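You operate a simulated robot arm through the tools that you are given. There is no shell and no other tool. Be economical: measure what you need, move in short steps, check, and stop when the job is done.

You run a simulated two-armed robot. Do the job below in one go: nothing can be reset, and whatever is moved stays where it is left.

JOB
Close down the shuttle press: dials 1 and 2 off, air shut and vented, green tray onto the felt mat.
Fine: shut the yellow valve handle, then push the black vent button; all that before you lift the tray; its blanks stay damp and flat; other trays and dials stay.

Only the result counts: the job must be done as asked and must still hold three seconds after the hand-in. Knocking over, shifting, dropping, spilling or breaking anything else fails it.

ROBOT AND FRAMES
Two 7-joint arms with two-finger parallel grippers on one trunk, on a base that drives. Base frame: it is fixed to the floor where the robot stands at the start and does not move with it; the origin is under the middle of the robot, x ahead of it, y to its left, z up. Readings come in m, rad, newtons and seconds.
The left shoulder is at the start at [0.05, 0.187, 1.01], the right one opposite. With the tool pointing down near the work surface each hand reaches from about 0.1 to 0.66 m from the robot's upright axis, wherever it stands, measured 20 degrees to its own side. Places, roughly: nest four heat dial [0.5, -0.8, 1.4]; nest one heat dial [0.8, 0, 1.4]; nest three heat dial [0.6, -0.6, 1.4]; nest two heat dial [0.7, -0.3, 1.4]; yellow valve handle [0.4, -1.1, 1]. Payload 3.43 kg a hand.
The TCP of each hand is the grasp point between the finger pads, 0.03 m short of the fingertips. In the tool frame z runs along the fingers and y along their closing line. Largest opening 0.094 m; finger width 0.028, thickness 0.01; the body of the gripper, 0.05 by 0.096 m, starts 0.055 m behind the TCP.
Orientation is that of the tool frame in the base frame, as a unit quaternion [w, x, y, z]. With the fingers straight down and closing along the base's y, the tool's x points along the base's -x, its y along +y and its z along -z.

CONTROLS
- The arms move only by the tool servo_tool. It takes "left_deltas", "right_deltas" or both (then of equal length, played together; a hand with none holds still); each is one flat list of numbers, 7 for each row, row after row: the shift along the base's x, y, z in units of 500 mm (1.0 is 500 mm), then the turn, a rotation vector about the base's x, y, z in units of 45 degrees (1.0 is 45 degrees), then the finger opening in cm, from 0 to 9.4. In form: [x, y, z, wx, wy, wz, jaw, x, y, z, wx, wy, wz, jaw, ...]. A call has 1 to 12 rows; each row is the pose to reach, as a shift and turn from the pose commanded when the call began. A call with a number of a shift or a turn outside -1 to 1 is refused whole. A row lasts 0.2 s, in which the tool goes at most 0.05 m and 0.15 rad; a call with a longer step from one row to the next is refused whole, and so is a gripper value outside its range. A pose out of reach is approached as far as the arm can. The call stops where the force on the tool passes 40 N (or 10 N more than at its start, if that is more) or the arm is blocked; 0.2 s more then pass. Each finger travels about 0.153 m/s and halts on what it meets, pressing with about 32 N; the grip force reading is that of the motor and also rises with nothing between the fingers. The clock runs only during rows and for 0.2 s after the last one: add rows that repeat a pose to give the fingers time. It gives the time, the measured TCP pose, the force on the tool (base axes), the opening and the grip force at its end, in the units of the frame above (readings bear some noise), with the torque about the TCP (base axes, N m) and any sound that the robot's microphone picked up.
- Cameras (640 x 400 px; columns grow to the right, rows downward): "scene" is now at [0.1393, 0.0449, 1.1868]; the picture's right is [0.48, -0.88, 0.00], its down [-0.37, -0.20, -0.91] and it looks along [0.80, 0.44, -0.42] (base axes); focal length 214 px, centre (320, 200). "left" rides on the left gripper at [0.076, -0.014, -0.102] in its tool frame; the picture's right is [0.18, 0.98, 0.00], its down [-0.75, 0.14, -0.64] and it looks along [-0.63, 0.12, 0.77] (tool axes); focal length 243 px, centre (320, 200). "right" rides on the right gripper at [0.076, 0.014, -0.103] in its tool frame; the picture's right is [-0.18, 0.98, 0.00], its down [-0.75, -0.14, -0.64] and it looks along [-0.63, -0.12, 0.77] (tool axes); focal length 243 px, centre (320, 200). There is no depth. A picture from a camera that has moved, and an enlarged one, comes with that camera's place and axes in the base frame and with its lens.
- grab_frame(camera): a new picture of that camera. It takes no simulated time.
- slide_trunk(by): slides the trunk up (or, below 0, down) by that many m; the arms and the scene camera ride with it, the base frame stays. It gives what a move gives, with no picture.
- roll_base(legs): drives the robot by 1 to 6 legs, each [ahead, left, turn to the left] in m, m and rad, along the robot's own axes; the way and the turn of a leg run together, so that a leg with both is an arc; at most 1.5 m and 3.142 rad a leg. The arms and the cameras ride along, it lands a little off, and it stops where it bumps. It gives what a move gives.
- head_to(pan, tilt): turns the head with the scene camera to pan (to the left, within 1.396 rad either way) and tilt (down, from -0.506 to 1.204), counted from straight ahead of the robot. It gives what a move gives.
- zoom(camera, box): a new picture of the part [left, top, right, bottom] of that camera's present view, enlarged. It takes no simulated time.
- hand_in(): hands the job in; it is judged then, once.

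Go step by step. Nothing tells you exact positions but the pictures and the camera data: compare them with the known pose of the tool, close in by small moves and look again before you grip or let go. The budget is 120 turns and 108 pictures, counting those below and the enlarged ones. Unless the task says otherwise, let go and move clear before handing in, and close with one line.

The tools are called after "Emit:" as name(argument=value, ...) on one line, values as JSON. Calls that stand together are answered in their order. servo_tool: Moves the arms, as the interface text tells. Its arguments: {"type":"object","properties":{"left_deltas":{"type":"array"},"right_deltas":{"type":"array"}},"required":[]} The other tools are called the same way: slide_trunk (by) slides the trunk up or down; roll_base (legs) drives the base; head_to (pan, tilt) turns the head that bears the scene camera; grab_frame (camera) takes a picture; zoom (camera, box) takes an enlarged picture of a part of a camera's view; hand_in () hands the job in.

At the start:

```text
t: 0.0
left_eef_pos: [0.4112, 0.3785, 1.0013]
left_orientation: [0.0, 0.0, 1.0, 0.0]
left_wrist_force: [0.8, 0.6, -0.2]
left_ft_torque: [0.03, 0.02, 0.01]
left_finger_gap: 0.0943
left_grasp_force: 0.0
right_eef_pos: [0.3401, -0.031, 1.1506]
right_orientation: [0.0, -0.001, 1.0, 0.001]
right_wrist_force: [-0.5, -0.2, 0.0]
right_ft_torque: [0.01, 0.01, -0.02]
right_finger_gap: 0.094
right_grasp_force: 0.0
trunk travel left (down, up): [-0.225, 0.207]
robot x, y, heading: [0.0015, 0.0011, 0.003]
head pan, tilt: [0.504, 0.433]
```

scene: 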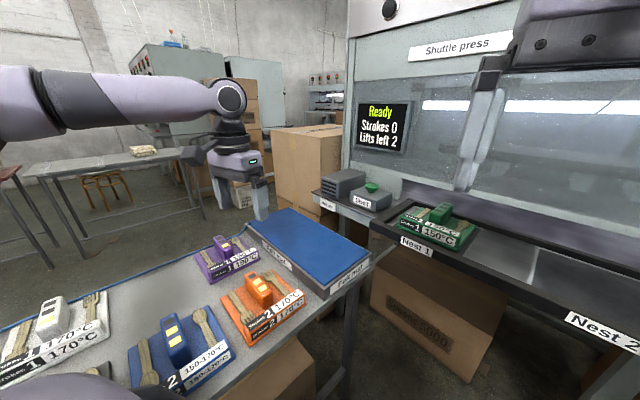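
right: 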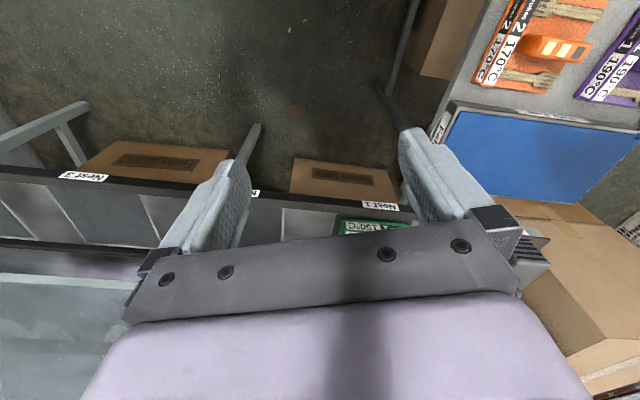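
left: 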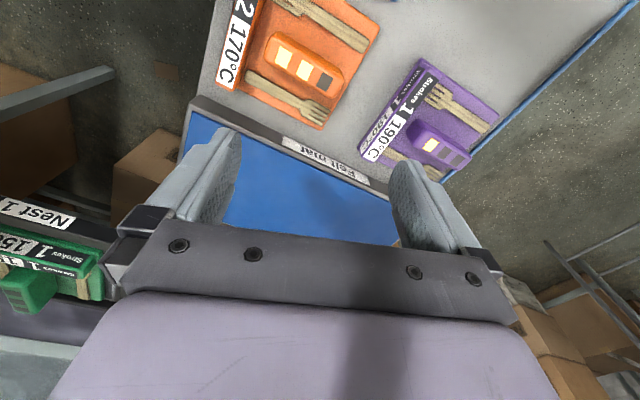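

The green tray sits in nest 1, and the blue felt mat is ahead on the left. I'll look around for the dials, valve and vent button.

Emit:
head_to(pan=-0.2, tilt=0.0)

Emit:
grab_frame(camera="scene")

Emit:
head_to(pan=-1.1, tilt=0.2)

Emit:
grab_frame(camera="scene")

```text
t: 1.1
left_eef_pos: [0.4108, 0.3783, 1.0004]
left_orientation: [-0.001, -0.001, 1.0, -0.001]
left_wrist_force: [0.1, -0.9, -0.3]
left_ft_torque: [0.03, 0.01, 0.01]
left_finger_gap: 0.0941
left_grasp_force: 0.2
right_eef_pos: [0.3397, -0.0304, 1.1499]
right_orientation: [0.0, 0.0, 1.0, 0.0]
right_wrist_force: [0.2, 0.2, 0.3]
right_ft_torque: [-0.02, 0.01, -0.01]
right_finger_gap: 0.0938
right_grasp_force: 0.0
trunk travel left (down, up): [-0.225, 0.207]
robot x, y, heading: [-0.002, 0.0009, -0.0]
head pan, tilt: [-0.201, 0.0]
```

```text
104 pictures are left
camera scene: at [0.1468, -0.0175, 1.2267], right [-0.2, -0.98, 0.0], down [0.0, 0.0, -1.0], along [0.98, -0.2, 0.0], focal length 214 px, centre (320, 200)
```

scene: 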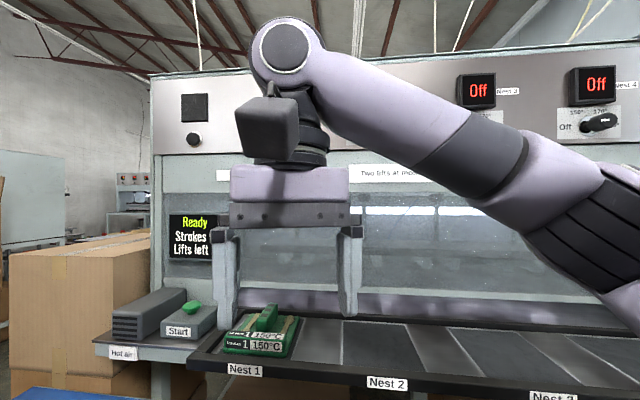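

```text
t: 2.3
left_eef_pos: [0.4113, 0.378, 1.0]
left_orientation: [0.0, -0.001, 1.0, 0.001]
left_wrist_force: [0.2, -0.7, 0.1]
left_ft_torque: [-0.02, -0.02, 0.01]
left_finger_gap: 0.094
left_grasp_force: 0.1
right_eef_pos: [0.3392, -0.0313, 1.1498]
right_orientation: [0.0, 0.001, 1.0, 0.001]
right_wrist_force: [-0.5, 0.3, -0.8]
right_ft_torque: [-0.03, -0.04, 0.0]
right_finger_gap: 0.0938
right_grasp_force: 0.2
trunk travel left (down, up): [-0.225, 0.207]
robot x, y, heading: [-0.0019, 0.0008, 0.002]
head pan, tilt: [-1.1, 0.201]
```

```text
103 pictures are left
camera scene: at [0.101, -0.0826, 1.2083], right [-0.89, -0.45, 0.0], down [-0.09, 0.18, -0.98], along [0.45, -0.87, -0.2], focal length 214 px, centre (320, 200)
```

scene: 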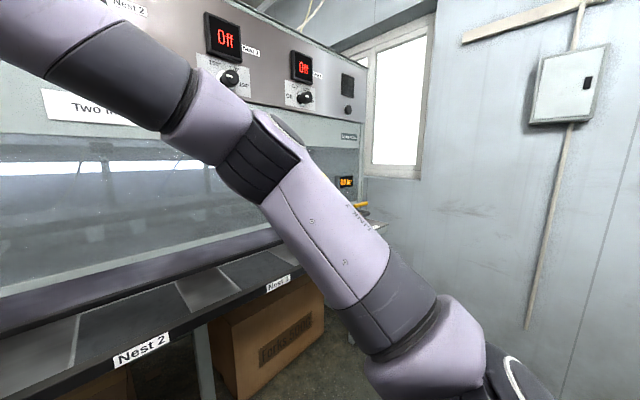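

The right arm hides the panel; I'll move it down to the right and look again.

Emit:
servo_tool(right_deltas=[-0.06, -0.07, 0, 0, 0, 0, 9.4, -0.12, -0.14, 0, 0, 0, 0, 9.4, -0.14, -0.23, 0, 0, 0, 0, 9.4, -0.16, -0.32, 0, 0, 0, 0, 9.4, -0.18, -0.41, 0, 0, 0, 0, 9.4, -0.2, -0.5, 0, 0, 0, 0, 9.4])

Emit:
head_to(pan=-0.2, tilt=0.0)

Emit:
grab_frame(camera="scene")

Emit:
head_to(pan=-1.1, tilt=0.2)

Emit:
grab_frame(camera="scene")

```text
t: 3.7
left_eef_pos: [0.4109, 0.3789, 1.001]
left_orientation: [0.0, 0.0, 1.0, 0.0]
left_wrist_force: [-0.3, -0.5, 0.1]
left_ft_torque: [-0.01, -0.01, -0.01]
left_finger_gap: 0.0939
left_grasp_force: 0.1
right_eef_pos: [0.2437, -0.2747, 1.144]
right_orientation: [0.001, -0.001, 1.0, 0.002]
right_wrist_force: [0.2, 0.0, 0.0]
right_ft_torque: [0.0, 0.03, 0.05]
right_finger_gap: 0.0939
right_grasp_force: 0.0
right hand out of reach, approached as far as the arm can: row 6
trunk travel left (down, up): [-0.225, 0.207]
robot x, y, heading: [-0.0047, 0.0014, -0.001]
head pan, tilt: [-1.1, 0.201]
```

```text
t: 4.9
left_eef_pos: [0.4105, 0.3783, 0.9996]
left_orientation: [0.001, -0.001, 1.0, 0.001]
left_wrist_force: [-0.7, -0.1, 0.6]
left_ft_torque: [0.0, 0.0, 0.0]
left_finger_gap: 0.0938
left_grasp_force: 0.1
right_eef_pos: [0.2446, -0.2729, 1.1451]
right_orientation: [0.0, 0.001, 1.0, 0.001]
right_wrist_force: [-0.7, 0.2, -0.1]
right_ft_torque: [0.0, 0.01, -0.02]
right_finger_gap: 0.0938
right_grasp_force: 0.1
trunk travel left (down, up): [-0.225, 0.207]
robot x, y, heading: [0.0014, 0.0002, 0.003]
head pan, tilt: [-0.201, 0.0]
```

```text
102 pictures are left
camera scene: at [0.1468, -0.0176, 1.2267], right [-0.2, -0.98, 0.0], down [0.0, 0.0, -1.0], along [0.98, -0.2, 0.0], focal length 214 px, centre (320, 200)
```

scene: 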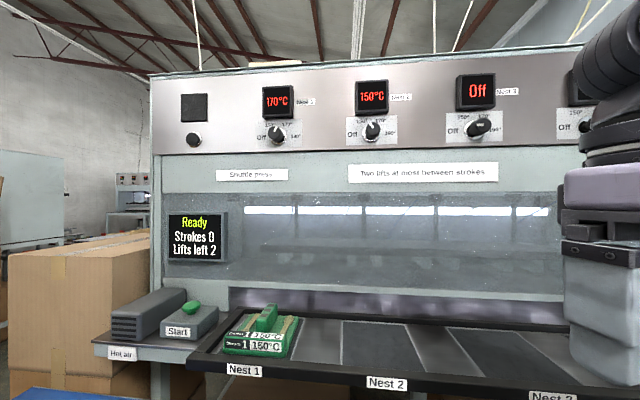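

```text
t: 6.1
left_eef_pos: [0.4109, 0.3785, 0.9996]
left_orientation: [0.001, 0.001, 1.0, 0.0]
left_wrist_force: [0.1, -0.4, -0.2]
left_ft_torque: [0.01, -0.03, -0.02]
left_finger_gap: 0.094
left_grasp_force: 0.0
right_eef_pos: [0.2445, -0.2732, 1.1455]
right_orientation: [0.001, -0.001, 1.0, 0.0]
right_wrist_force: [0.9, 0.3, 0.5]
right_ft_torque: [0.02, 0.02, 0.01]
right_finger_gap: 0.0938
right_grasp_force: 0.1
trunk travel left (down, up): [-0.225, 0.207]
robot x, y, heading: [0.0013, -0.0035, 0.002]
head pan, tilt: [-1.1, 0.201]
```

```text
101 pictures are left
camera scene: at [0.101, -0.0826, 1.2083], right [-0.89, -0.45, 0.0], down [-0.09, 0.18, -0.98], along [0.45, -0.87, -0.2], focal length 214 px, centre (320, 200)
```

scene: 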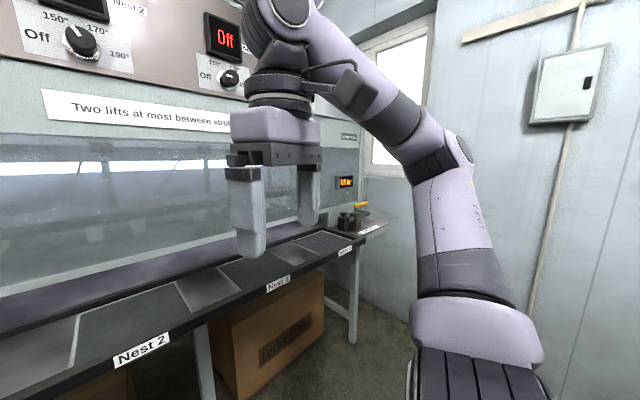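

Dials 1 (170) and 2 (150) are on. I'll zoom in on the valve corner and then the dials.

Emit:
zoom(camera="scene", box=[320, 160, 400, 250])

Emit:
head_to(pan=-0.2, tilt=0.0)

Emit:
zoom(camera="scene", box=[250, 80, 410, 160])

Emit:
zoom(camera="scene", box=[90, 280, 310, 400])

Emit:
zoom(camera="left", box=[0, 100, 400, 300])

```text
4.44 times, centred on (360, 205) of scene
camera zoom: at [0.101, -0.0826, 1.2083], right [-0.89, -0.45, 0.0], down [-0.09, 0.18, -0.98], along [0.45, -0.87, -0.2], focal length 953 px, centre (142, 178)
```

zoom: 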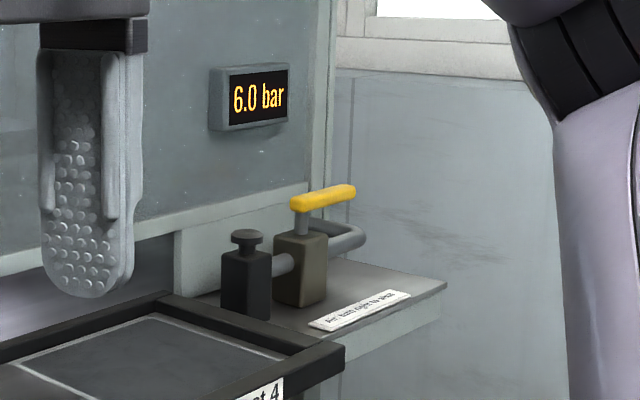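

```text
t: 7.3
left_eef_pos: [0.4113, 0.3794, 0.9991]
left_orientation: [0.0, 0.0, 1.0, 0.0]
left_wrist_force: [0.3, -0.2, 0.3]
left_ft_torque: [0.0, -0.02, 0.02]
left_finger_gap: 0.0942
left_grasp_force: 0.1
right_eef_pos: [0.2431, -0.2747, 1.1459]
right_orientation: [0.001, 0.0, 1.0, 0.001]
right_wrist_force: [0.3, -0.5, 1.1]
right_ft_torque: [0.0, -0.03, 0.01]
right_finger_gap: 0.0942
right_grasp_force: 0.1
trunk travel left (down, up): [-0.225, 0.207]
robot x, y, heading: [0.0, -0.0025, 0.002]
head pan, tilt: [-0.201, 0.0]
```

```text
4.00 times, centred on (330, 120) of scene
camera zoom: at [0.1468, -0.0176, 1.2267], right [-0.2, -0.98, 0.0], down [0.0, 0.0, -1.0], along [0.98, -0.2, 0.0], focal length 858 px, centre (280, 520)
```

zoom: 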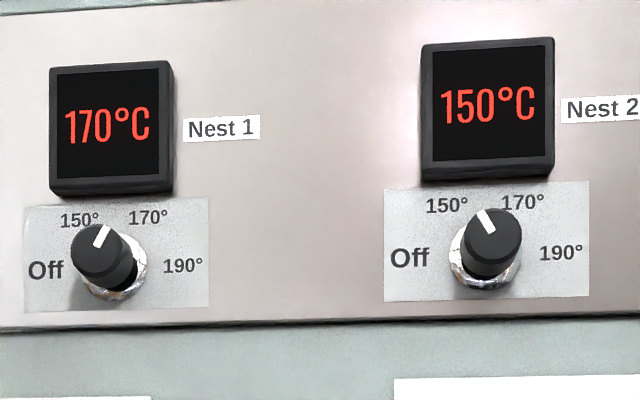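

```text
2.91 times, centred on (200, 340) of scene
camera zoom: at [0.1468, -0.0176, 1.2267], right [-0.2, -0.98, 0.0], down [0.0, 0.0, -1.0], along [0.98, -0.2, 0.0], focal length 624 px, centre (669, -207)
```

zoom: 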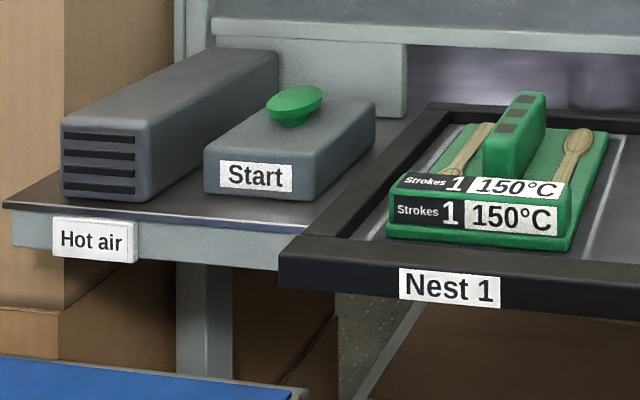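

```text
1.60 times, centred on (200, 200) of left
camera zoom: at [0.3348, 0.3636, 1.103], right [-0.18, 0.98, 0.0], down [0.75, 0.14, 0.64], along [0.63, 0.12, -0.77], focal length 388 px, centre (512, 200)
```

zoom: 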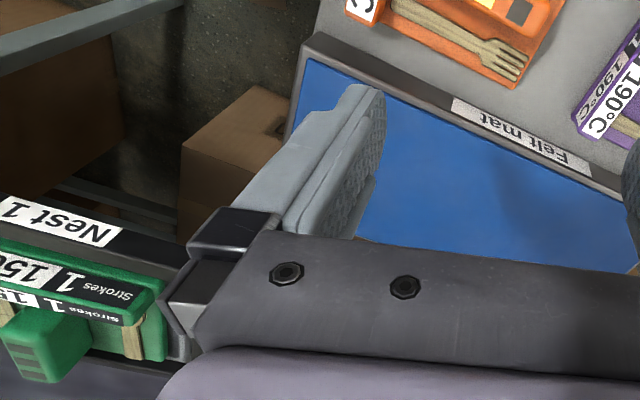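

Dial 1 is near [0.80, -0.01, 1.43] and dial 2 near [0.715, -0.29, 1.43]; the press face normal is about (0.95, -0.31). I'll raise the trunk and turn the base square to the press.

Emit:
slide_trunk(by=0.2)

Emit:
roll_base(legs=[[0, 0, -0.31]])

Emit:
head_to(pan=0.0, tilt=0.2)

Emit:
grab_frame(camera="scene")

```text
t: 9.4
left_eef_pos: [0.4124, 0.3782, 1.2002]
left_orientation: [0.001, 0.0, 1.0, 0.0]
left_wrist_force: [-0.6, 1.0, 0.2]
left_ft_torque: [0.02, 0.01, -0.01]
left_finger_gap: 0.094
left_grasp_force: 0.1
right_eef_pos: [0.2437, -0.2726, 1.345]
right_orientation: [0.0, 0.0, 1.0, 0.001]
right_wrist_force: [-0.7, -0.5, -0.6]
right_ft_torque: [0.0, 0.03, 0.0]
right_finger_gap: 0.0938
right_grasp_force: 0.1
trunk travel left (down, up): [-0.425, 0.007]
robot x, y, heading: [-0.0002, 0.0002, 0.001]
head pan, tilt: [-0.201, 0.0]
```

```text
t: 10.8
left_eef_pos: [0.5058, 0.235, 1.1999]
left_orientation: [0.001, 0.153, 0.988, 0.0]
left_wrist_force: [0.2, 0.7, -0.5]
left_ft_torque: [0.0, 0.0, 0.02]
left_finger_gap: 0.0942
left_grasp_force: 0.0
right_eef_pos: [0.1482, -0.3357, 1.3451]
right_orientation: [0.001, 0.154, 0.988, 0.0]
right_wrist_force: [-0.2, -0.4, 0.8]
right_ft_torque: [-0.01, -0.01, -0.01]
right_finger_gap: 0.094
right_grasp_force: 0.1
trunk travel left (down, up): [-0.425, 0.007]
robot x, y, heading: [-0.0001, -0.0012, -0.311]
head pan, tilt: [-0.201, 0.0]
```

```text
t: 11.6
left_eef_pos: [0.5064, 0.2362, 1.2001]
left_orientation: [-0.001, 0.153, 0.988, 0.0]
left_wrist_force: [0.0, 0.2, -0.1]
left_ft_torque: [-0.01, 0.0, -0.02]
left_finger_gap: 0.0941
left_grasp_force: 0.0
right_eef_pos: [0.1492, -0.3366, 1.3448]
right_orientation: [0.001, 0.154, 0.988, 0.0]
right_wrist_force: [0.1, -0.3, -0.4]
right_ft_torque: [-0.02, 0.01, -0.04]
right_finger_gap: 0.0942
right_grasp_force: 0.0
trunk travel left (down, up): [-0.425, 0.007]
robot x, y, heading: [0.0027, -0.0017, -0.309]
head pan, tilt: [0.0, 0.201]
```

```text
96 pictures are left
camera scene: at [0.1446, -0.0457, 1.4084], right [-0.3, -0.95, 0.0], down [-0.19, 0.06, -0.98], along [0.93, -0.3, -0.2], focal length 214 px, centre (320, 200)
```

scene: 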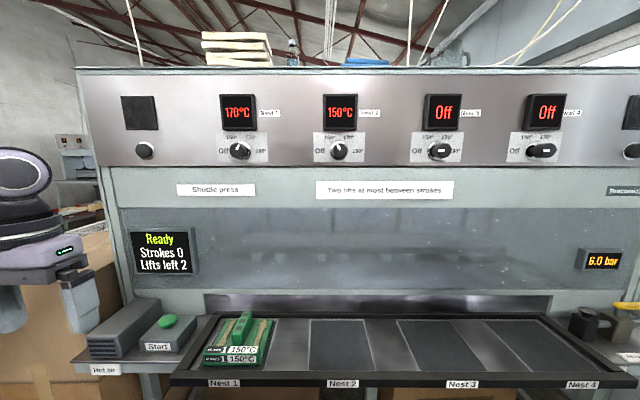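

Now square to the press. I'll zoom in to measure the knobs.

Emit:
zoom(camera="scene", box=[210, 90, 370, 190])

Emit:
zoom(camera="scene", box=[60, 280, 300, 400])

Emit:
zoom(camera="scene", box=[540, 240, 640, 400])

```text
4.00 times, centred on (290, 140) of scene
camera zoom: at [0.1446, -0.0457, 1.4084], right [-0.3, -0.95, 0.0], down [-0.19, 0.06, -0.98], along [0.93, -0.3, -0.2], focal length 858 px, centre (440, 440)
```

zoom: 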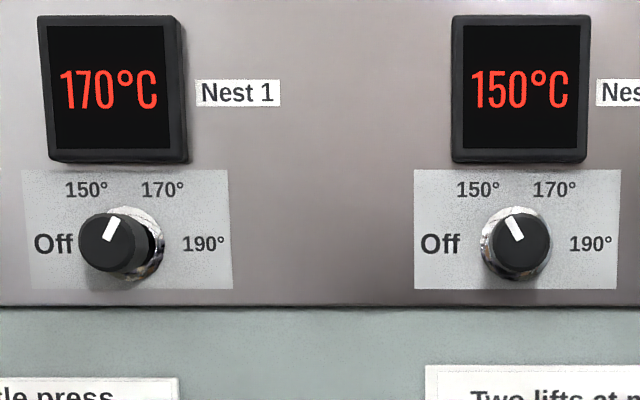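

```text
2.67 times, centred on (180, 340) of scene
camera zoom: at [0.1446, -0.0457, 1.4084], right [-0.3, -0.95, 0.0], down [-0.19, 0.06, -0.98], along [0.93, -0.3, -0.2], focal length 572 px, centre (693, -173)
```

zoom: 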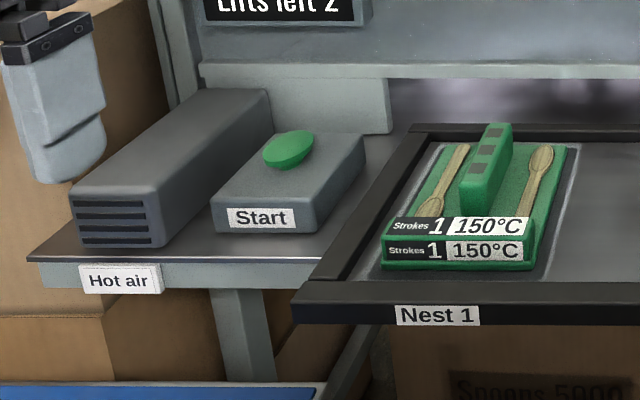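

```text
2.50 times, centred on (590, 320) of scene
camera zoom: at [0.1446, -0.0457, 1.4084], right [-0.3, -0.95, 0.0], down [-0.19, 0.06, -0.98], along [0.93, -0.3, -0.2], focal length 536 px, centre (-355, -100)
```

zoom: 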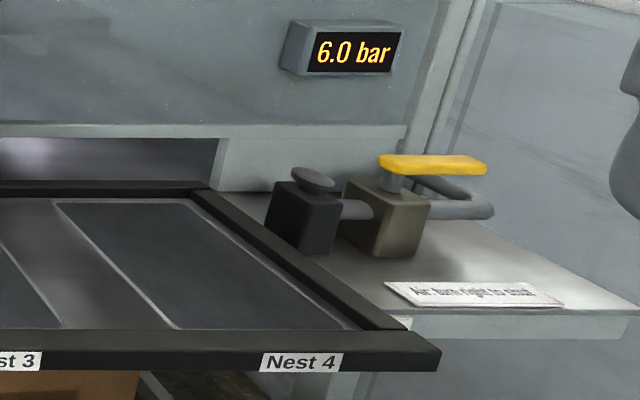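

Knob tips: dial 1 about (0.793, -0.012, 1.424), dial 2 about (0.706, -0.283, 1.424). I'll swing both tools from down to horizontal, first half.

Emit:
servo_tool(left_deltas=[-0.008, -0.025, 0.04, -0.0507, -0.1588, 0, 7, -0.016, -0.05, 0.08, -0.1013, -0.3177, 0, 7, -0.024, -0.076, 0.12, -0.152, -0.4765, 0, 7, -0.032, -0.101, 0.16, -0.2027, -0.6353, 0, 7, -0.041, -0.127, 0.2, -0.2533, -0.7942, 0, 7, -0.049, -0.152, 0.24, -0.304, -0.953, 0, 7], right_deltas=[0.053, 0.001, 0.01, -0.0507, -0.1588, 0, 7, 0.105, 0.001, 0.02, -0.1013, -0.3177, 0, 7, 0.158, 0.002, 0.03, -0.152, -0.4765, 0, 7, 0.211, 0.003, 0.04, -0.2027, -0.6353, 0, 7, 0.263, 0.003, 0.05, -0.2533, -0.7942, 0, 7, 0.316, 0.004, 0.06, -0.304, -0.953, 0, 7])

```text
t: 13.0
left_eef_pos: [0.4834, 0.1598, 1.3193]
left_orientation: [0.379, 0.142, 0.913, -0.06]
left_wrist_force: [-0.5, 0.7, 0.7]
left_ft_torque: [-0.05, -0.04, -0.01]
left_finger_gap: 0.0697
left_grasp_force: 0.1
right_eef_pos: [0.3086, -0.334, 1.3743]
right_orientation: [0.379, 0.141, 0.913, -0.058]
right_wrist_force: [0.2, -0.2, -0.6]
right_ft_torque: [-0.01, 0.02, 0.0]
right_finger_gap: 0.0699
right_grasp_force: 0.1
trunk travel left (down, up): [-0.425, 0.007]
robot x, y, heading: [-0.0002, -0.0021, -0.306]
head pan, tilt: [0.0, 0.201]
```

First half done. Second half of the swing, moving the hands toward the stand-off points in front of the dials.

Emit:
servo_tool(left_deltas=[0.028, -0.033, 0.027, -0.0507, -0.1588, 0, 7, 0.056, -0.067, 0.053, -0.1013, -0.3177, 0, 7, 0.084, -0.1, 0.08, -0.152, -0.4765, 0, 7, 0.111, -0.133, 0.107, -0.2027, -0.6353, 0, 7, 0.139, -0.167, 0.133, -0.2533, -0.7942, 0, 7, 0.167, -0.2, 0.16, -0.304, -0.953, 0, 7], right_deltas=[0.052, 0.027, 0.015, -0.0507, -0.1588, 0, 7, 0.105, 0.053, 0.03, -0.1013, -0.3177, 0, 7, 0.157, 0.08, 0.045, -0.152, -0.4765, 0, 7, 0.209, 0.107, 0.06, -0.2027, -0.6353, 0, 7, 0.262, 0.133, 0.075, -0.2533, -0.7942, 0, 7, 0.314, 0.16, 0.09, -0.304, -0.953, 0, 7])

Emit:
grab_frame(camera="scene")

Emit:
grab_frame(camera="left")

Emit:
grab_frame(camera="right")

```text
t: 14.4
left_eef_pos: [0.5677, 0.06, 1.3988]
left_orientation: [0.699, 0.108, 0.699, -0.11]
left_wrist_force: [0.6, 0.0, 0.2]
left_ft_torque: [0.03, -0.04, 0.03]
left_finger_gap: 0.0698
left_grasp_force: 0.1
right_eef_pos: [0.4667, -0.253, 1.4207]
right_orientation: [0.699, 0.108, 0.698, -0.109]
right_wrist_force: [0.0, 0.2, -0.9]
right_ft_torque: [-0.01, 0.01, 0.0]
right_finger_gap: 0.0699
right_grasp_force: 0.0
trunk travel left (down, up): [-0.425, 0.007]
robot x, y, heading: [-0.0008, -0.0012, -0.311]
head pan, tilt: [0.0, 0.201]
```

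```text
92 pictures are left
camera scene: at [0.1459, -0.0457, 1.4081], right [-0.3, -0.95, 0.0], down [-0.19, 0.06, -0.98], along [0.93, -0.3, -0.2], focal length 214 px, centre (320, 200)
```

scene: 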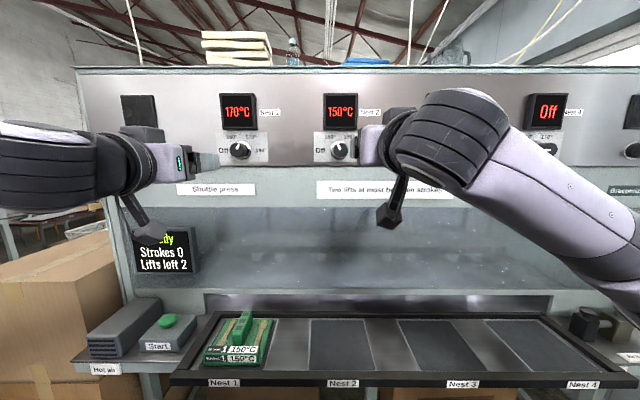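

```text
91 pictures are left
camera left: at [0.4648, 0.077, 1.3234], right [0.3, 0.94, -0.19], down [-0.57, 0.33, 0.75], along [0.77, -0.12, 0.63], focal length 243 px, centre (320, 200)
```

left: 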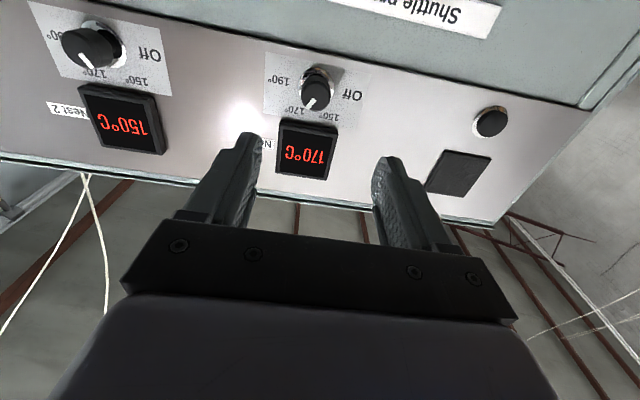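

```text
90 pictures are left
camera right: at [0.3726, -0.2066, 1.3462], right [0.3, 0.94, 0.18], down [-0.66, 0.06, 0.75], along [0.69, -0.34, 0.63], focal length 243 px, centre (320, 200)
```

right: 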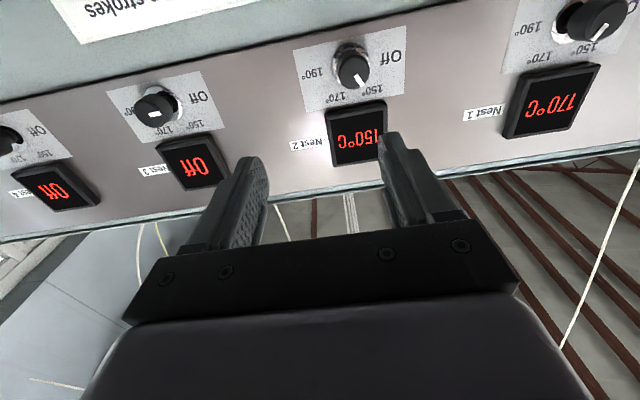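

Hand-camera sightings agree with the knob estimates. I'll line both tools up 0.10 m in front of the knobs, pre-rolled clockwise.

Emit:
servo_tool(left_deltas=[0.043, -0.014, 0.008, 0.159, -0.051, 0, 7, 0.087, -0.028, 0.017, 0.318, -0.101, 0, 7, 0.13, -0.042, 0.025, 0.4765, -0.152, 0, 7, 0.173, -0.056, 0.033, 0.635, -0.203, 0, 7, 0.217, -0.07, 0.042, 0.794, -0.253, 0, 7, 0.26, -0.084, 0.05, 0.953, -0.304, 0, 7], right_deltas=[0.047, 0, 0.001, 0.106, -0.034, 0, 7, 0.095, 0.001, 0.002, 0.212, -0.068, 0, 7, 0.142, 0.001, 0.003, 0.318, -0.101, 0, 7, 0.189, 0.001, 0.004, 0.423, -0.135, 0, 7, 0.237, 0.002, 0.005, 0.529, -0.169, 0, 7, 0.284, 0.002, 0.006, 0.635, -0.203, 0, 7])

Emit:
grab_frame(camera="left")

Emit:
grab_frame(camera="right")

Emit:
grab_frame(camera="scene")

```text
t: 15.8
left_eef_pos: [0.6957, 0.0173, 1.425]
left_orientation: [0.688, 0.366, 0.605, 0.167]
left_wrist_force: [-0.3, -0.4, 0.0]
left_ft_torque: [-0.02, -0.02, -0.02]
left_finger_gap: 0.0702
left_grasp_force: 0.0
right_eef_pos: [0.6071, -0.2518, 1.423]
right_orientation: [0.703, 0.286, 0.647, 0.076]
right_wrist_force: [0.1, 0.0, 0.6]
right_ft_torque: [-0.01, 0.03, -0.03]
right_finger_gap: 0.0701
right_grasp_force: 0.0
trunk travel left (down, up): [-0.425, 0.007]
robot x, y, heading: [0.0019, 0.0003, -0.31]
head pan, tilt: [0.0, 0.201]
```

```text
89 pictures are left
camera left: at [0.6122, 0.0902, 1.361], right [0.25, 0.79, 0.56], down [-0.74, -0.22, 0.63], along [0.62, -0.58, 0.53], focal length 243 px, centre (320, 200)
```

left: 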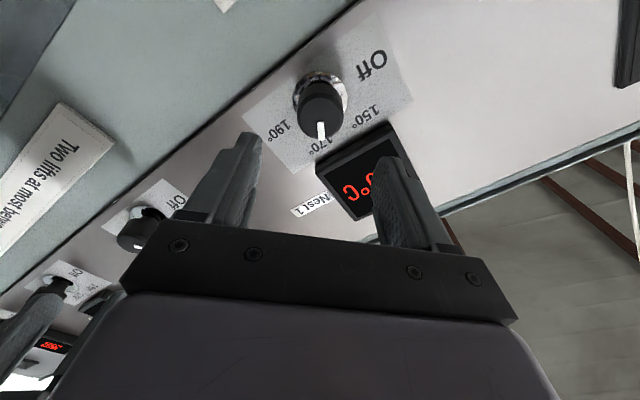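

```text
88 pictures are left
camera right: at [0.5252, -0.1708, 1.365], right [0.23, 0.72, 0.65], down [-0.76, -0.28, 0.58], along [0.6, -0.63, 0.49], focal length 243 px, centre (320, 200)
```

right: 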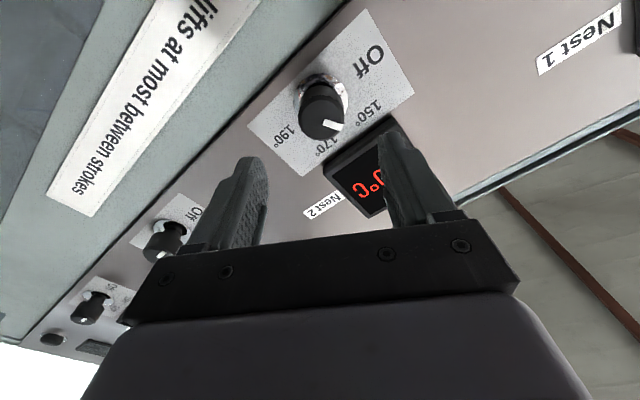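

```text
87 pictures are left
camera scene: at [0.1457, -0.0455, 1.4081], right [-0.3, -0.95, 0.0], down [-0.19, 0.06, -0.98], along [0.93, -0.3, -0.2], focal length 214 px, centre (320, 200)
```

scene: 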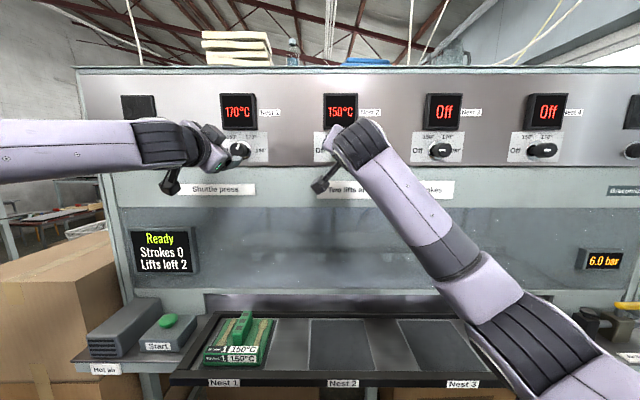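

Right looks aligned on the knob axis (expected pixel (320,117)). I'll zoom both to check.

Emit:
zoom(camera="left", box=[270, 60, 370, 160])

Emit:
zoom(camera="right", box=[270, 60, 370, 160])

```text
4.00 times, centred on (320, 110) of left
camera zoom: at [0.6122, 0.0902, 1.361], right [0.25, 0.79, 0.56], down [-0.74, -0.22, 0.63], along [0.62, -0.58, 0.53], focal length 970 px, centre (320, 560)
```

zoom: 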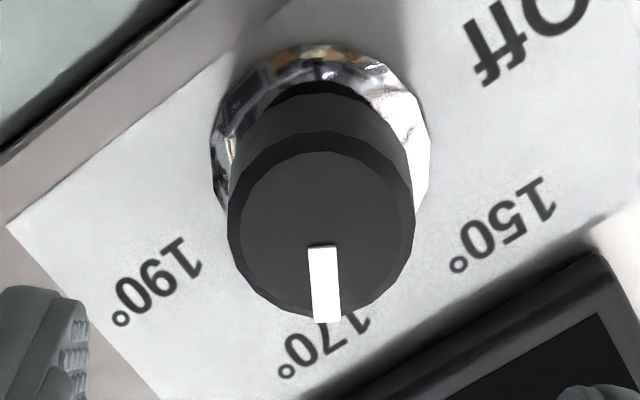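

```text
4.00 times, centred on (320, 110) of right
camera zoom: at [0.5252, -0.1708, 1.365], right [0.23, 0.72, 0.65], down [-0.76, -0.28, 0.58], along [0.6, -0.63, 0.49], focal length 970 px, centre (320, 560)
```

zoom: 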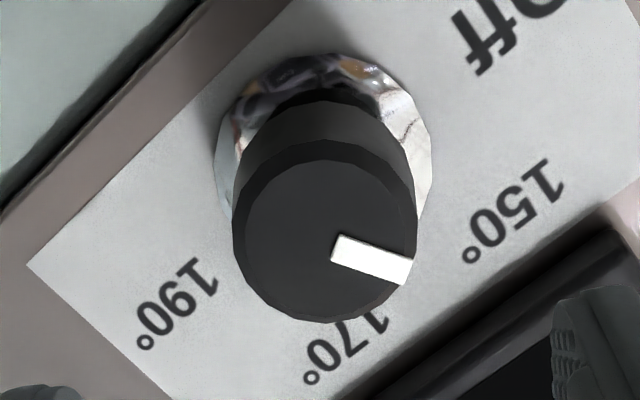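

Both tools are centred on the knobs. Advancing 0.095 m and closing on them.

Emit:
servo_tool(left_deltas=[0.06, -0.019, 0, 0, 0, 0, 7, 0.12, -0.039, 0, 0, 0, 0, 7, 0.181, -0.058, 0, 0, 0, 0, 7, 0.181, -0.058, 0, 0, 0, 0, 7], right_deltas=[0.06, -0.019, 0, 0, 0, 0, 7, 0.12, -0.039, 0, 0, 0, 0, 7, 0.181, -0.058, 0, 0, 0, 0, 7, 0.181, -0.058, 0, 0, 0, 0, 7])

Emit:
servo_tool(left_deltas=[0, 0, 0, 0, 0, 0, 5, 0, 0, 0, 0, 0, 0, 3, 0, 0, 0, 0, 0, 0, 3], right_deltas=[0, 0, 0, 0, 0, 0, 5, 0, 0, 0, 0, 0, 0, 3, 0, 0, 0, 0, 0, 0, 3])

Emit:
grab_frame(camera="left")

Emit:
grab_frame(camera="right")

```text
t: 16.8
left_eef_pos: [0.7302, 0.0124, 1.4183]
left_orientation: [0.688, 0.367, 0.603, 0.166]
left_wrist_force: [-0.1, 0.0, 0.4]
left_ft_torque: [0.01, -0.01, 0.01]
left_finger_gap: 0.0697
left_grasp_force: 0.1
left hand out of reach, approached as far as the arm can: row 1, 2, 3, 4
right_eef_pos: [0.6966, -0.2816, 1.4233]
right_orientation: [0.704, 0.284, 0.646, 0.077]
right_wrist_force: [0.5, -0.4, 0.6]
right_ft_torque: [-0.03, -0.01, 0.04]
right_finger_gap: 0.07
right_grasp_force: 0.1
trunk travel left (down, up): [-0.425, 0.007]
robot x, y, heading: [0.0017, -0.0004, -0.309]
head pan, tilt: [0.0, 0.201]
```

```text
t: 17.6
left_eef_pos: [0.7303, 0.0149, 1.417]
left_orientation: [0.688, 0.367, 0.604, 0.166]
left_wrist_force: [-0.1, 0.5, -0.7]
left_ft_torque: [-0.02, 0.02, 0.0]
left_finger_gap: 0.03
left_grasp_force: 0.0
right_eef_pos: [0.6967, -0.2802, 1.423]
right_orientation: [0.704, 0.283, 0.646, 0.076]
right_wrist_force: [2.1, 2.5, 2.2]
right_ft_torque: [0.0, -0.08, 0.36]
right_finger_gap: 0.041
right_grasp_force: 44.9
trunk travel left (down, up): [-0.425, 0.007]
robot x, y, heading: [0.002, -0.0016, -0.308]
head pan, tilt: [0.0, 0.201]
```

```text
84 pictures are left
camera left: at [0.6461, 0.0866, 1.3544], right [0.25, 0.79, 0.56], down [-0.74, -0.22, 0.63], along [0.62, -0.58, 0.53], focal length 243 px, centre (320, 200)
```

left: 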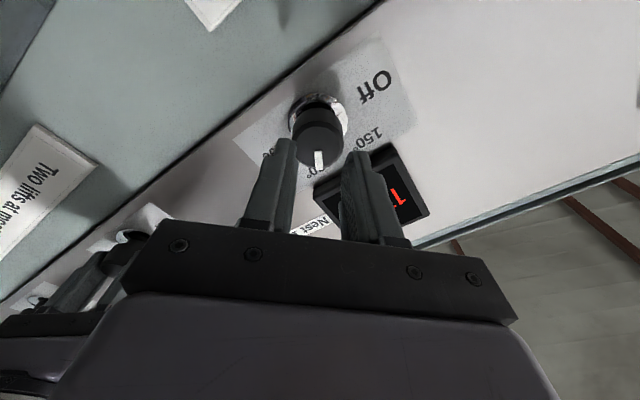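

```text
83 pictures are left
camera right: at [0.6141, -0.1991, 1.3653], right [0.23, 0.73, 0.65], down [-0.76, -0.28, 0.58], along [0.6, -0.63, 0.49], focal length 243 px, centre (320, 200)
```

right: 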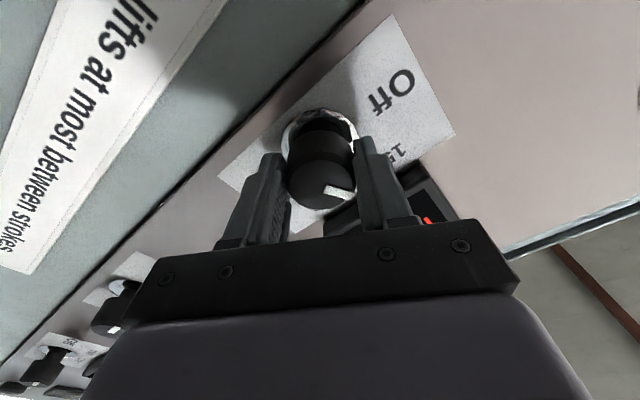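

Right has knob 2; left is about 6 cm short of reach. Turning knob 2 counter-clockwise 60°.

Emit:
servo_tool(right_deltas=[0, 0, 0, -0.159, 0.051, 0, 3, 0, 0, 0, -0.318, 0.101, 0, 3, 0, 0, 0, -0.4765, 0.152, 0, 3, 0, 0, 0, -0.635, 0.203, 0, 3, 0, 0, 0, -0.794, 0.253, 0, 3, 0, 0, 0, -0.953, 0.304, 0, 3])

Emit:
servo_tool(right_deltas=[0, 0, 0, -0.159, 0.051, 0, 3, 0, 0, 0, -0.318, 0.101, 0, 3, 0, 0, 0, -0.318, 0.101, 0, 3])

Emit:
zoom(camera="scene", box=[200, 80, 380, 180])

Emit:
grab_frame(camera="right")

```text
t: 19.0
left_eef_pos: [0.7301, 0.0134, 1.4195]
left_orientation: [0.688, 0.367, 0.603, 0.168]
left_wrist_force: [-0.6, 0.4, -0.2]
left_ft_torque: [0.02, 0.01, 0.03]
left_finger_gap: 0.03
left_grasp_force: 0.1
right_eef_pos: [0.6963, -0.281, 1.4229]
right_orientation: [0.678, 0.014, 0.707, -0.2]
right_wrist_force: [-3.6, 1.0, -1.1]
right_ft_torque: [0.3, 0.93, -0.31]
right_finger_gap: 0.0412
right_grasp_force: 44.6
trunk travel left (down, up): [-0.425, 0.007]
robot x, y, heading: [-0.0037, -0.0017, -0.308]
head pan, tilt: [0.0, 0.201]
```

```text
t: 19.8
left_eef_pos: [0.7281, 0.014, 1.4182]
left_orientation: [0.687, 0.368, 0.603, 0.167]
left_wrist_force: [-0.5, -0.1, 0.3]
left_ft_torque: [-0.02, 0.01, 0.04]
left_finger_gap: 0.03
left_grasp_force: 0.1
right_eef_pos: [0.6947, -0.2818, 1.4227]
right_orientation: [0.646, -0.077, 0.703, -0.287]
right_wrist_force: [-4.9, -0.8, -2.2]
right_ft_torque: [0.51, 0.73, -0.49]
right_finger_gap: 0.0412
right_grasp_force: 45.1
trunk travel left (down, up): [-0.425, 0.007]
robot x, y, heading: [-0.0026, 0.0002, -0.302]
head pan, tilt: [0.0, 0.201]
```

```text
3.56 times, centred on (290, 130) of scene
camera zoom: at [0.144, -0.046, 1.4083], right [-0.3, -0.95, 0.0], down [-0.19, 0.06, -0.98], along [0.93, -0.3, -0.2], focal length 763 px, centre (427, 449)
```

zoom: 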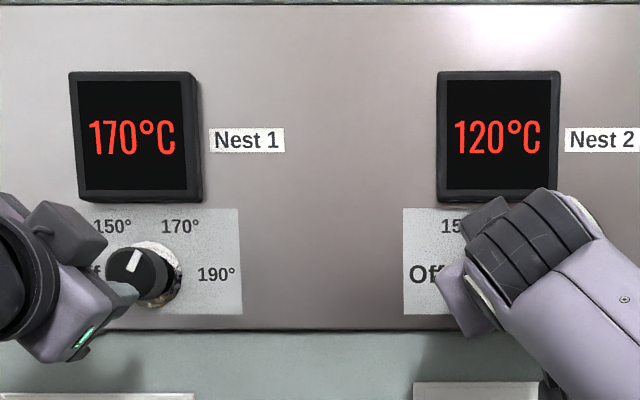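

```text
81 pictures are left
camera right: at [0.5903, -0.2737, 1.3516], right [0.28, 0.9, -0.33], down [-0.53, 0.44, 0.72], along [0.8, -0.03, 0.61], focal length 243 px, centre (320, 200)
```

right: 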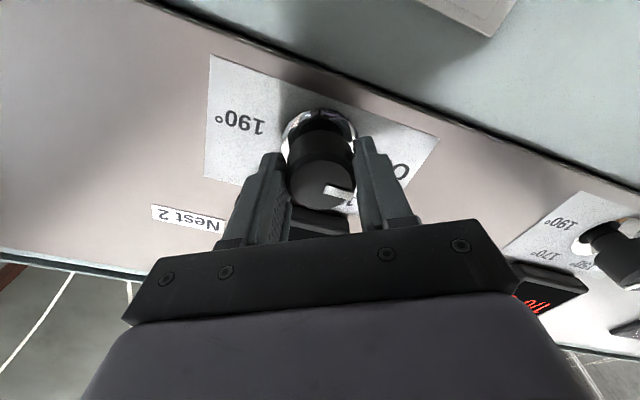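

Display 2 reads 120, so the dial needs to go further. Turning another 20°.

Emit:
servo_tool(right_deltas=[0, 0, 0, -0.141, 0.045, 0, 3, 0, 0, 0, -0.282, 0.09, 0, 3, 0, 0, 0, -0.423, 0.135, 0, 3, 0, 0, 0, -0.423, 0.135, 0, 3])

Emit:
zoom(camera="scene", box=[200, 80, 380, 180])

Emit:
zoom(camera="right", box=[180, 40, 460, 240])

```text
t: 20.8
left_eef_pos: [0.7294, 0.0135, 1.4183]
left_orientation: [0.688, 0.367, 0.603, 0.167]
left_wrist_force: [0.1, -0.3, 0.1]
left_ft_torque: [0.01, 0.04, 0.02]
left_finger_gap: 0.0303
left_grasp_force: 0.0
right_eef_pos: [0.695, -0.2814, 1.4243]
right_orientation: [0.587, -0.197, 0.679, -0.394]
right_wrist_force: [-1.8, -2.8, 2.4]
right_ft_torque: [0.99, -0.5, 0.07]
right_finger_gap: 0.0409
right_grasp_force: 45.1
trunk travel left (down, up): [-0.425, 0.007]
robot x, y, heading: [0.0018, -0.0019, -0.305]
head pan, tilt: [0.0, 0.201]
```

```text
3.56 times, centred on (290, 130) of scene
camera zoom: at [0.1439, -0.0464, 1.4084], right [-0.3, -0.95, 0.0], down [-0.19, 0.06, -0.98], along [0.93, -0.3, -0.2], focal length 763 px, centre (427, 449)
```

zoom: 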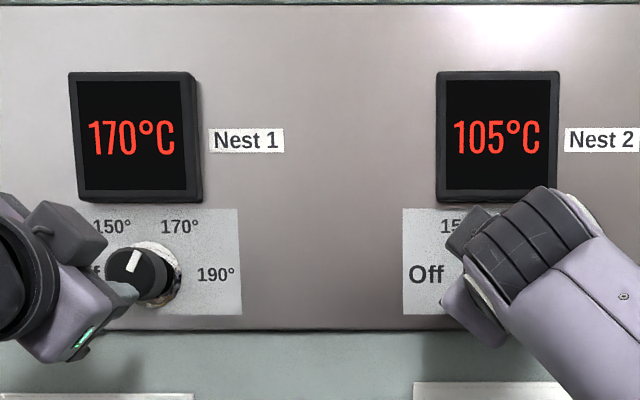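

```text
2.00 times, centred on (320, 140) of right
camera zoom: at [0.5832, -0.296, 1.3657], right [0.23, 0.74, -0.63], down [-0.47, 0.66, 0.59], along [0.85, 0.16, 0.5], focal length 485 px, centre (320, 320)
```

zoom: 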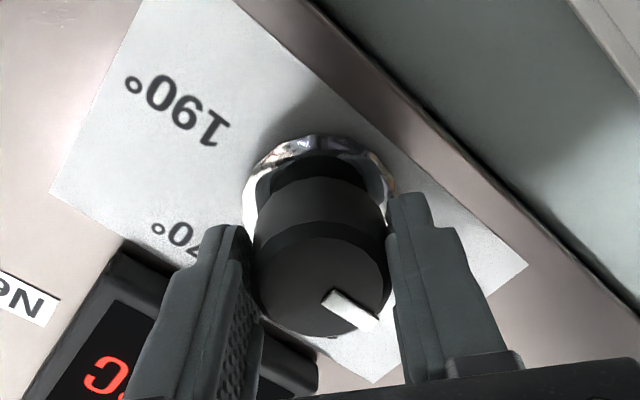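

The pointer is nearly at "Off" but the display shows 105. I'll nudge a few more degrees and read again.

Emit:
servo_tool(right_deltas=[0, 0, 0, -0.106, 0.034, 0, 3, 0, 0, 0, -0.169, 0.054, 0, 3, 0, 0, 0, -0.169, 0.054, 0, 3])

Emit:
zoom(camera="scene", box=[200, 80, 380, 180])

```text
t: 21.6
left_eef_pos: [0.7307, 0.0126, 1.4184]
left_orientation: [0.688, 0.367, 0.603, 0.167]
left_wrist_force: [0.0, -0.2, 0.3]
left_ft_torque: [0.0, -0.01, 0.0]
left_finger_gap: 0.0301
left_grasp_force: 0.1
right_eef_pos: [0.695, -0.2829, 1.4244]
right_orientation: [0.559, -0.245, 0.664, -0.433]
right_wrist_force: [-0.8, -4.1, 4.1]
right_ft_torque: [0.6, -0.23, -0.28]
right_finger_gap: 0.0417
right_grasp_force: 44.9
trunk travel left (down, up): [-0.425, 0.007]
robot x, y, heading: [0.0001, 0.0025, -0.311]
head pan, tilt: [0.0, 0.201]
```

```text
3.56 times, centred on (290, 130) of scene
camera zoom: at [0.1438, -0.0465, 1.4084], right [-0.3, -0.95, 0.0], down [-0.19, 0.06, -0.98], along [0.93, -0.3, -0.2], focal length 763 px, centre (427, 449)
```

zoom: 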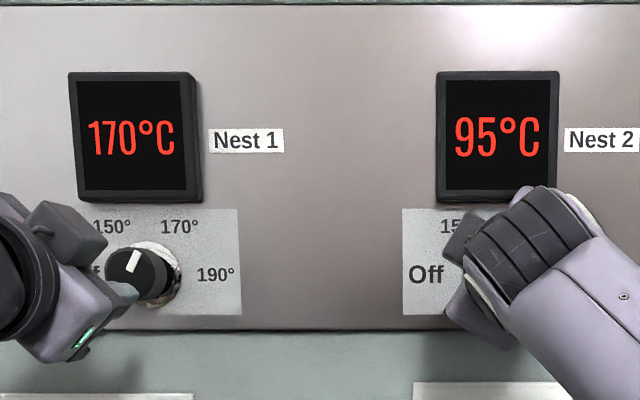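

The reading drops with time, so it's cooling temperature: likely already off. Releasing knob 2 and backing away to see the pointer.

Emit:
servo_tool(right_deltas=[0, 0, 0, 0, 0, 0, 6.5, 0, 0, 0, 0, 0, 0, 6.5, -0.06, 0.019, 0, 0, 0, 0, 6.5, -0.12, 0.039, 0, 0, 0, 0, 6.5, -0.18, 0.058, 0, 0, 0, 0, 6.5, -0.27, 0.087, 0, 0, 0, 0, 6.5, -0.36, 0.116, 0, 0, 0, 0, 6.5, -0.38, 0.06, -0.08, 0, 0, 0, 6.5, -0.4, 0, -0.16, 0, 0, 0, 6.5])

Emit:
zoom(camera="scene", box=[200, 80, 380, 180])

Emit:
grab_frame(camera="right")

```text
refused: row 9 steps farther than a row can; nothing moved
```

```text
3.56 times, centred on (290, 130) of scene
camera zoom: at [0.1438, -0.0465, 1.4084], right [-0.3, -0.95, 0.0], down [-0.19, 0.06, -0.98], along [0.93, -0.3, -0.2], focal length 763 px, centre (427, 449)
```

zoom: 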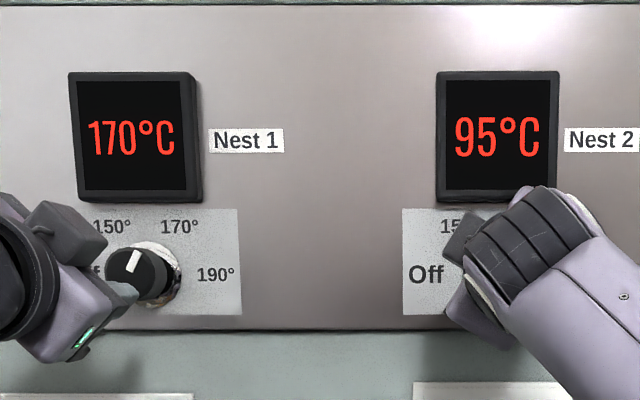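

```text
76 pictures are left
camera right: at [0.5805, -0.3036, 1.3733], right [0.2, 0.64, -0.74], down [-0.44, 0.73, 0.52], along [0.87, 0.22, 0.43], focal length 243 px, centre (320, 200)
```

right: 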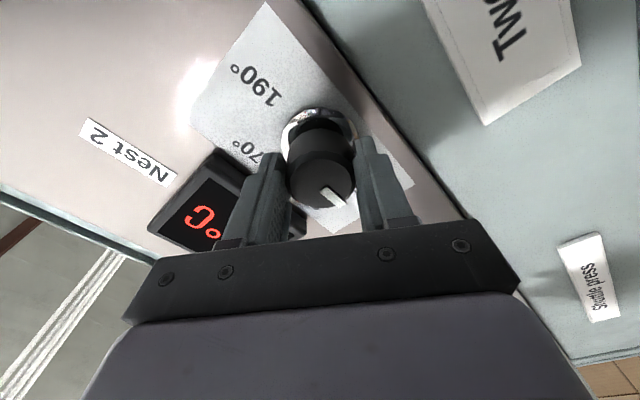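

The knob slipped in the grip at the end, so it is against its Off stop. Releasing with smaller steps.

Emit:
servo_tool(right_deltas=[0, 0, 0, 0, 0, 0, 6.5, 0, 0, 0, 0, 0, 0, 6.5, -0.06, 0.019, 0, 0, 0, 0, 6.5, -0.12, 0.039, 0, 0, 0, 0, 6.5, -0.18, 0.058, 0, 0, 0, 0, 6.5, -0.25, 0.08, 0, 0, 0, 0, 6.5, -0.32, 0.1, 0, 0, 0, 0, 6.5, -0.34, 0.05, -0.05, 0, 0, 0, 6.5, -0.36, 0, -0.1, 0, 0, 0, 6.5, -0.38, -0.05, -0.15, 0, 0, 0, 6.5, -0.4, -0.1, -0.2, 0, 0, 0, 6.5])

Emit:
zoom(camera="scene", box=[200, 80, 380, 180])

```text
t: 24.0
left_eef_pos: [0.7296, 0.0136, 1.4188]
left_orientation: [0.688, 0.368, 0.603, 0.166]
left_wrist_force: [1.0, 1.2, 0.0]
left_ft_torque: [0.0, -0.03, -0.01]
left_finger_gap: 0.03
left_grasp_force: 0.1
right_eef_pos: [0.4959, -0.3316, 1.3227]
right_orientation: [0.559, -0.246, 0.663, -0.433]
right_wrist_force: [0.2, -0.5, 0.0]
right_ft_torque: [0.03, -0.02, 0.02]
right_finger_gap: 0.0652
right_grasp_force: 0.0
trunk travel left (down, up): [-0.425, 0.007]
robot x, y, heading: [-0.002, -0.0008, -0.308]
head pan, tilt: [0.0, 0.201]
```

```text
3.56 times, centred on (290, 130) of scene
camera zoom: at [0.1444, -0.0463, 1.4084], right [-0.3, -0.95, 0.0], down [-0.19, 0.06, -0.98], along [0.93, -0.3, -0.2], focal length 763 px, centre (427, 449)
```

zoom: 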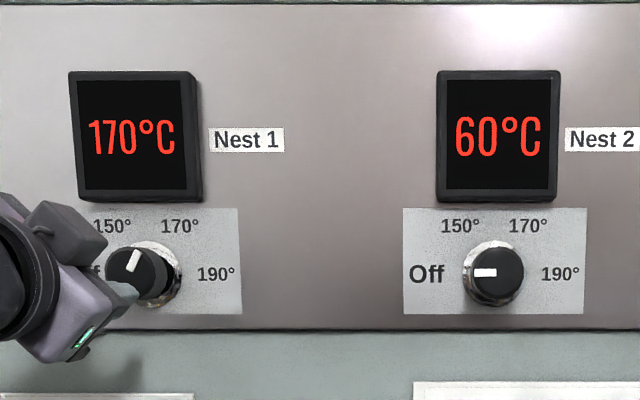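

Dial 2 is Off and cooling. For dial 1 I'll back the left hand off a bit, open it, then drive 8 cm closer.

Emit:
servo_tool(left_deltas=[-0.06, 0.019, 0, 0, 0, 0, 7, -0.12, 0.039, 0, 0, 0, 0, 7, -0.18, 0.058, 0, 0, 0, 0, 7, -0.24, 0.077, 0, 0, 0, 0, 7, -0.3, 0.096, 0, 0, 0, 0, 7, -0.36, 0.116, 0, 0, 0, 0, 7])

Emit:
roll_base(legs=[[0.08, 0, 0]])

Emit:
grab_frame(camera="left")

Emit:
grab_frame(camera="scene")

```text
t: 25.4
left_eef_pos: [0.5488, 0.0732, 1.4181]
left_orientation: [0.688, 0.366, 0.604, 0.167]
left_wrist_force: [0.3, -0.3, 0.0]
left_ft_torque: [0.0, -0.01, 0.0]
left_finger_gap: 0.0703
left_grasp_force: 0.0
right_eef_pos: [0.4959, -0.3302, 1.3237]
right_orientation: [0.559, -0.245, 0.663, -0.434]
right_wrist_force: [-0.5, 0.6, 0.4]
right_ft_torque: [0.01, 0.02, 0.0]
right_finger_gap: 0.065
right_grasp_force: 0.2
trunk travel left (down, up): [-0.425, 0.007]
robot x, y, heading: [-0.0031, 0.0039, -0.313]
head pan, tilt: [0.0, 0.201]
```

```text
t: 26.4
left_eef_pos: [0.6263, 0.0475, 1.4182]
left_orientation: [0.687, 0.368, 0.604, 0.167]
left_wrist_force: [0.6, -0.8, 0.0]
left_ft_torque: [-0.01, -0.01, 0.03]
left_finger_gap: 0.0701
left_grasp_force: 0.1
right_eef_pos: [0.5741, -0.3552, 1.3224]
right_orientation: [0.559, -0.245, 0.664, -0.433]
right_wrist_force: [-0.2, -0.3, 0.2]
right_ft_torque: [-0.02, -0.02, -0.02]
right_finger_gap: 0.0648
right_grasp_force: 0.0
trunk travel left (down, up): [-0.425, 0.007]
robot x, y, heading: [0.0773, -0.025, -0.308]
head pan, tilt: [0.0, 0.201]
```

```text
74 pictures are left
camera left: at [0.5421, 0.1202, 1.3547], right [0.25, 0.79, 0.56], down [-0.74, -0.22, 0.63], along [0.62, -0.58, 0.53], focal length 243 px, centre (320, 200)
```

left: 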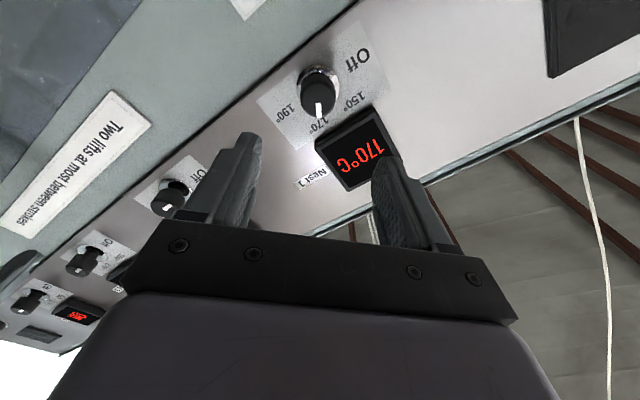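

```text
73 pictures are left
camera scene: at [0.2216, -0.0701, 1.4082], right [-0.3, -0.95, 0.0], down [-0.19, 0.06, -0.98], along [0.93, -0.3, -0.2], focal length 214 px, centre (320, 200)
```

scene: 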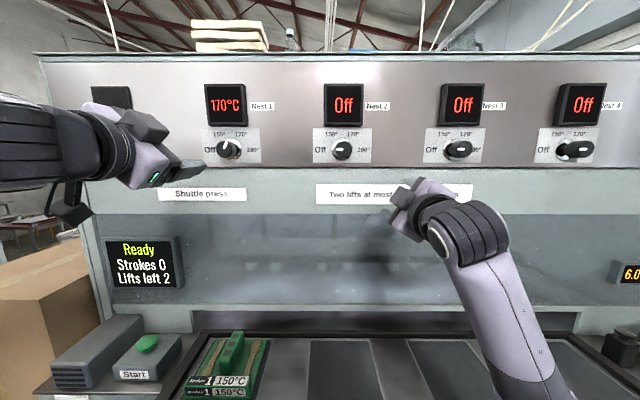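

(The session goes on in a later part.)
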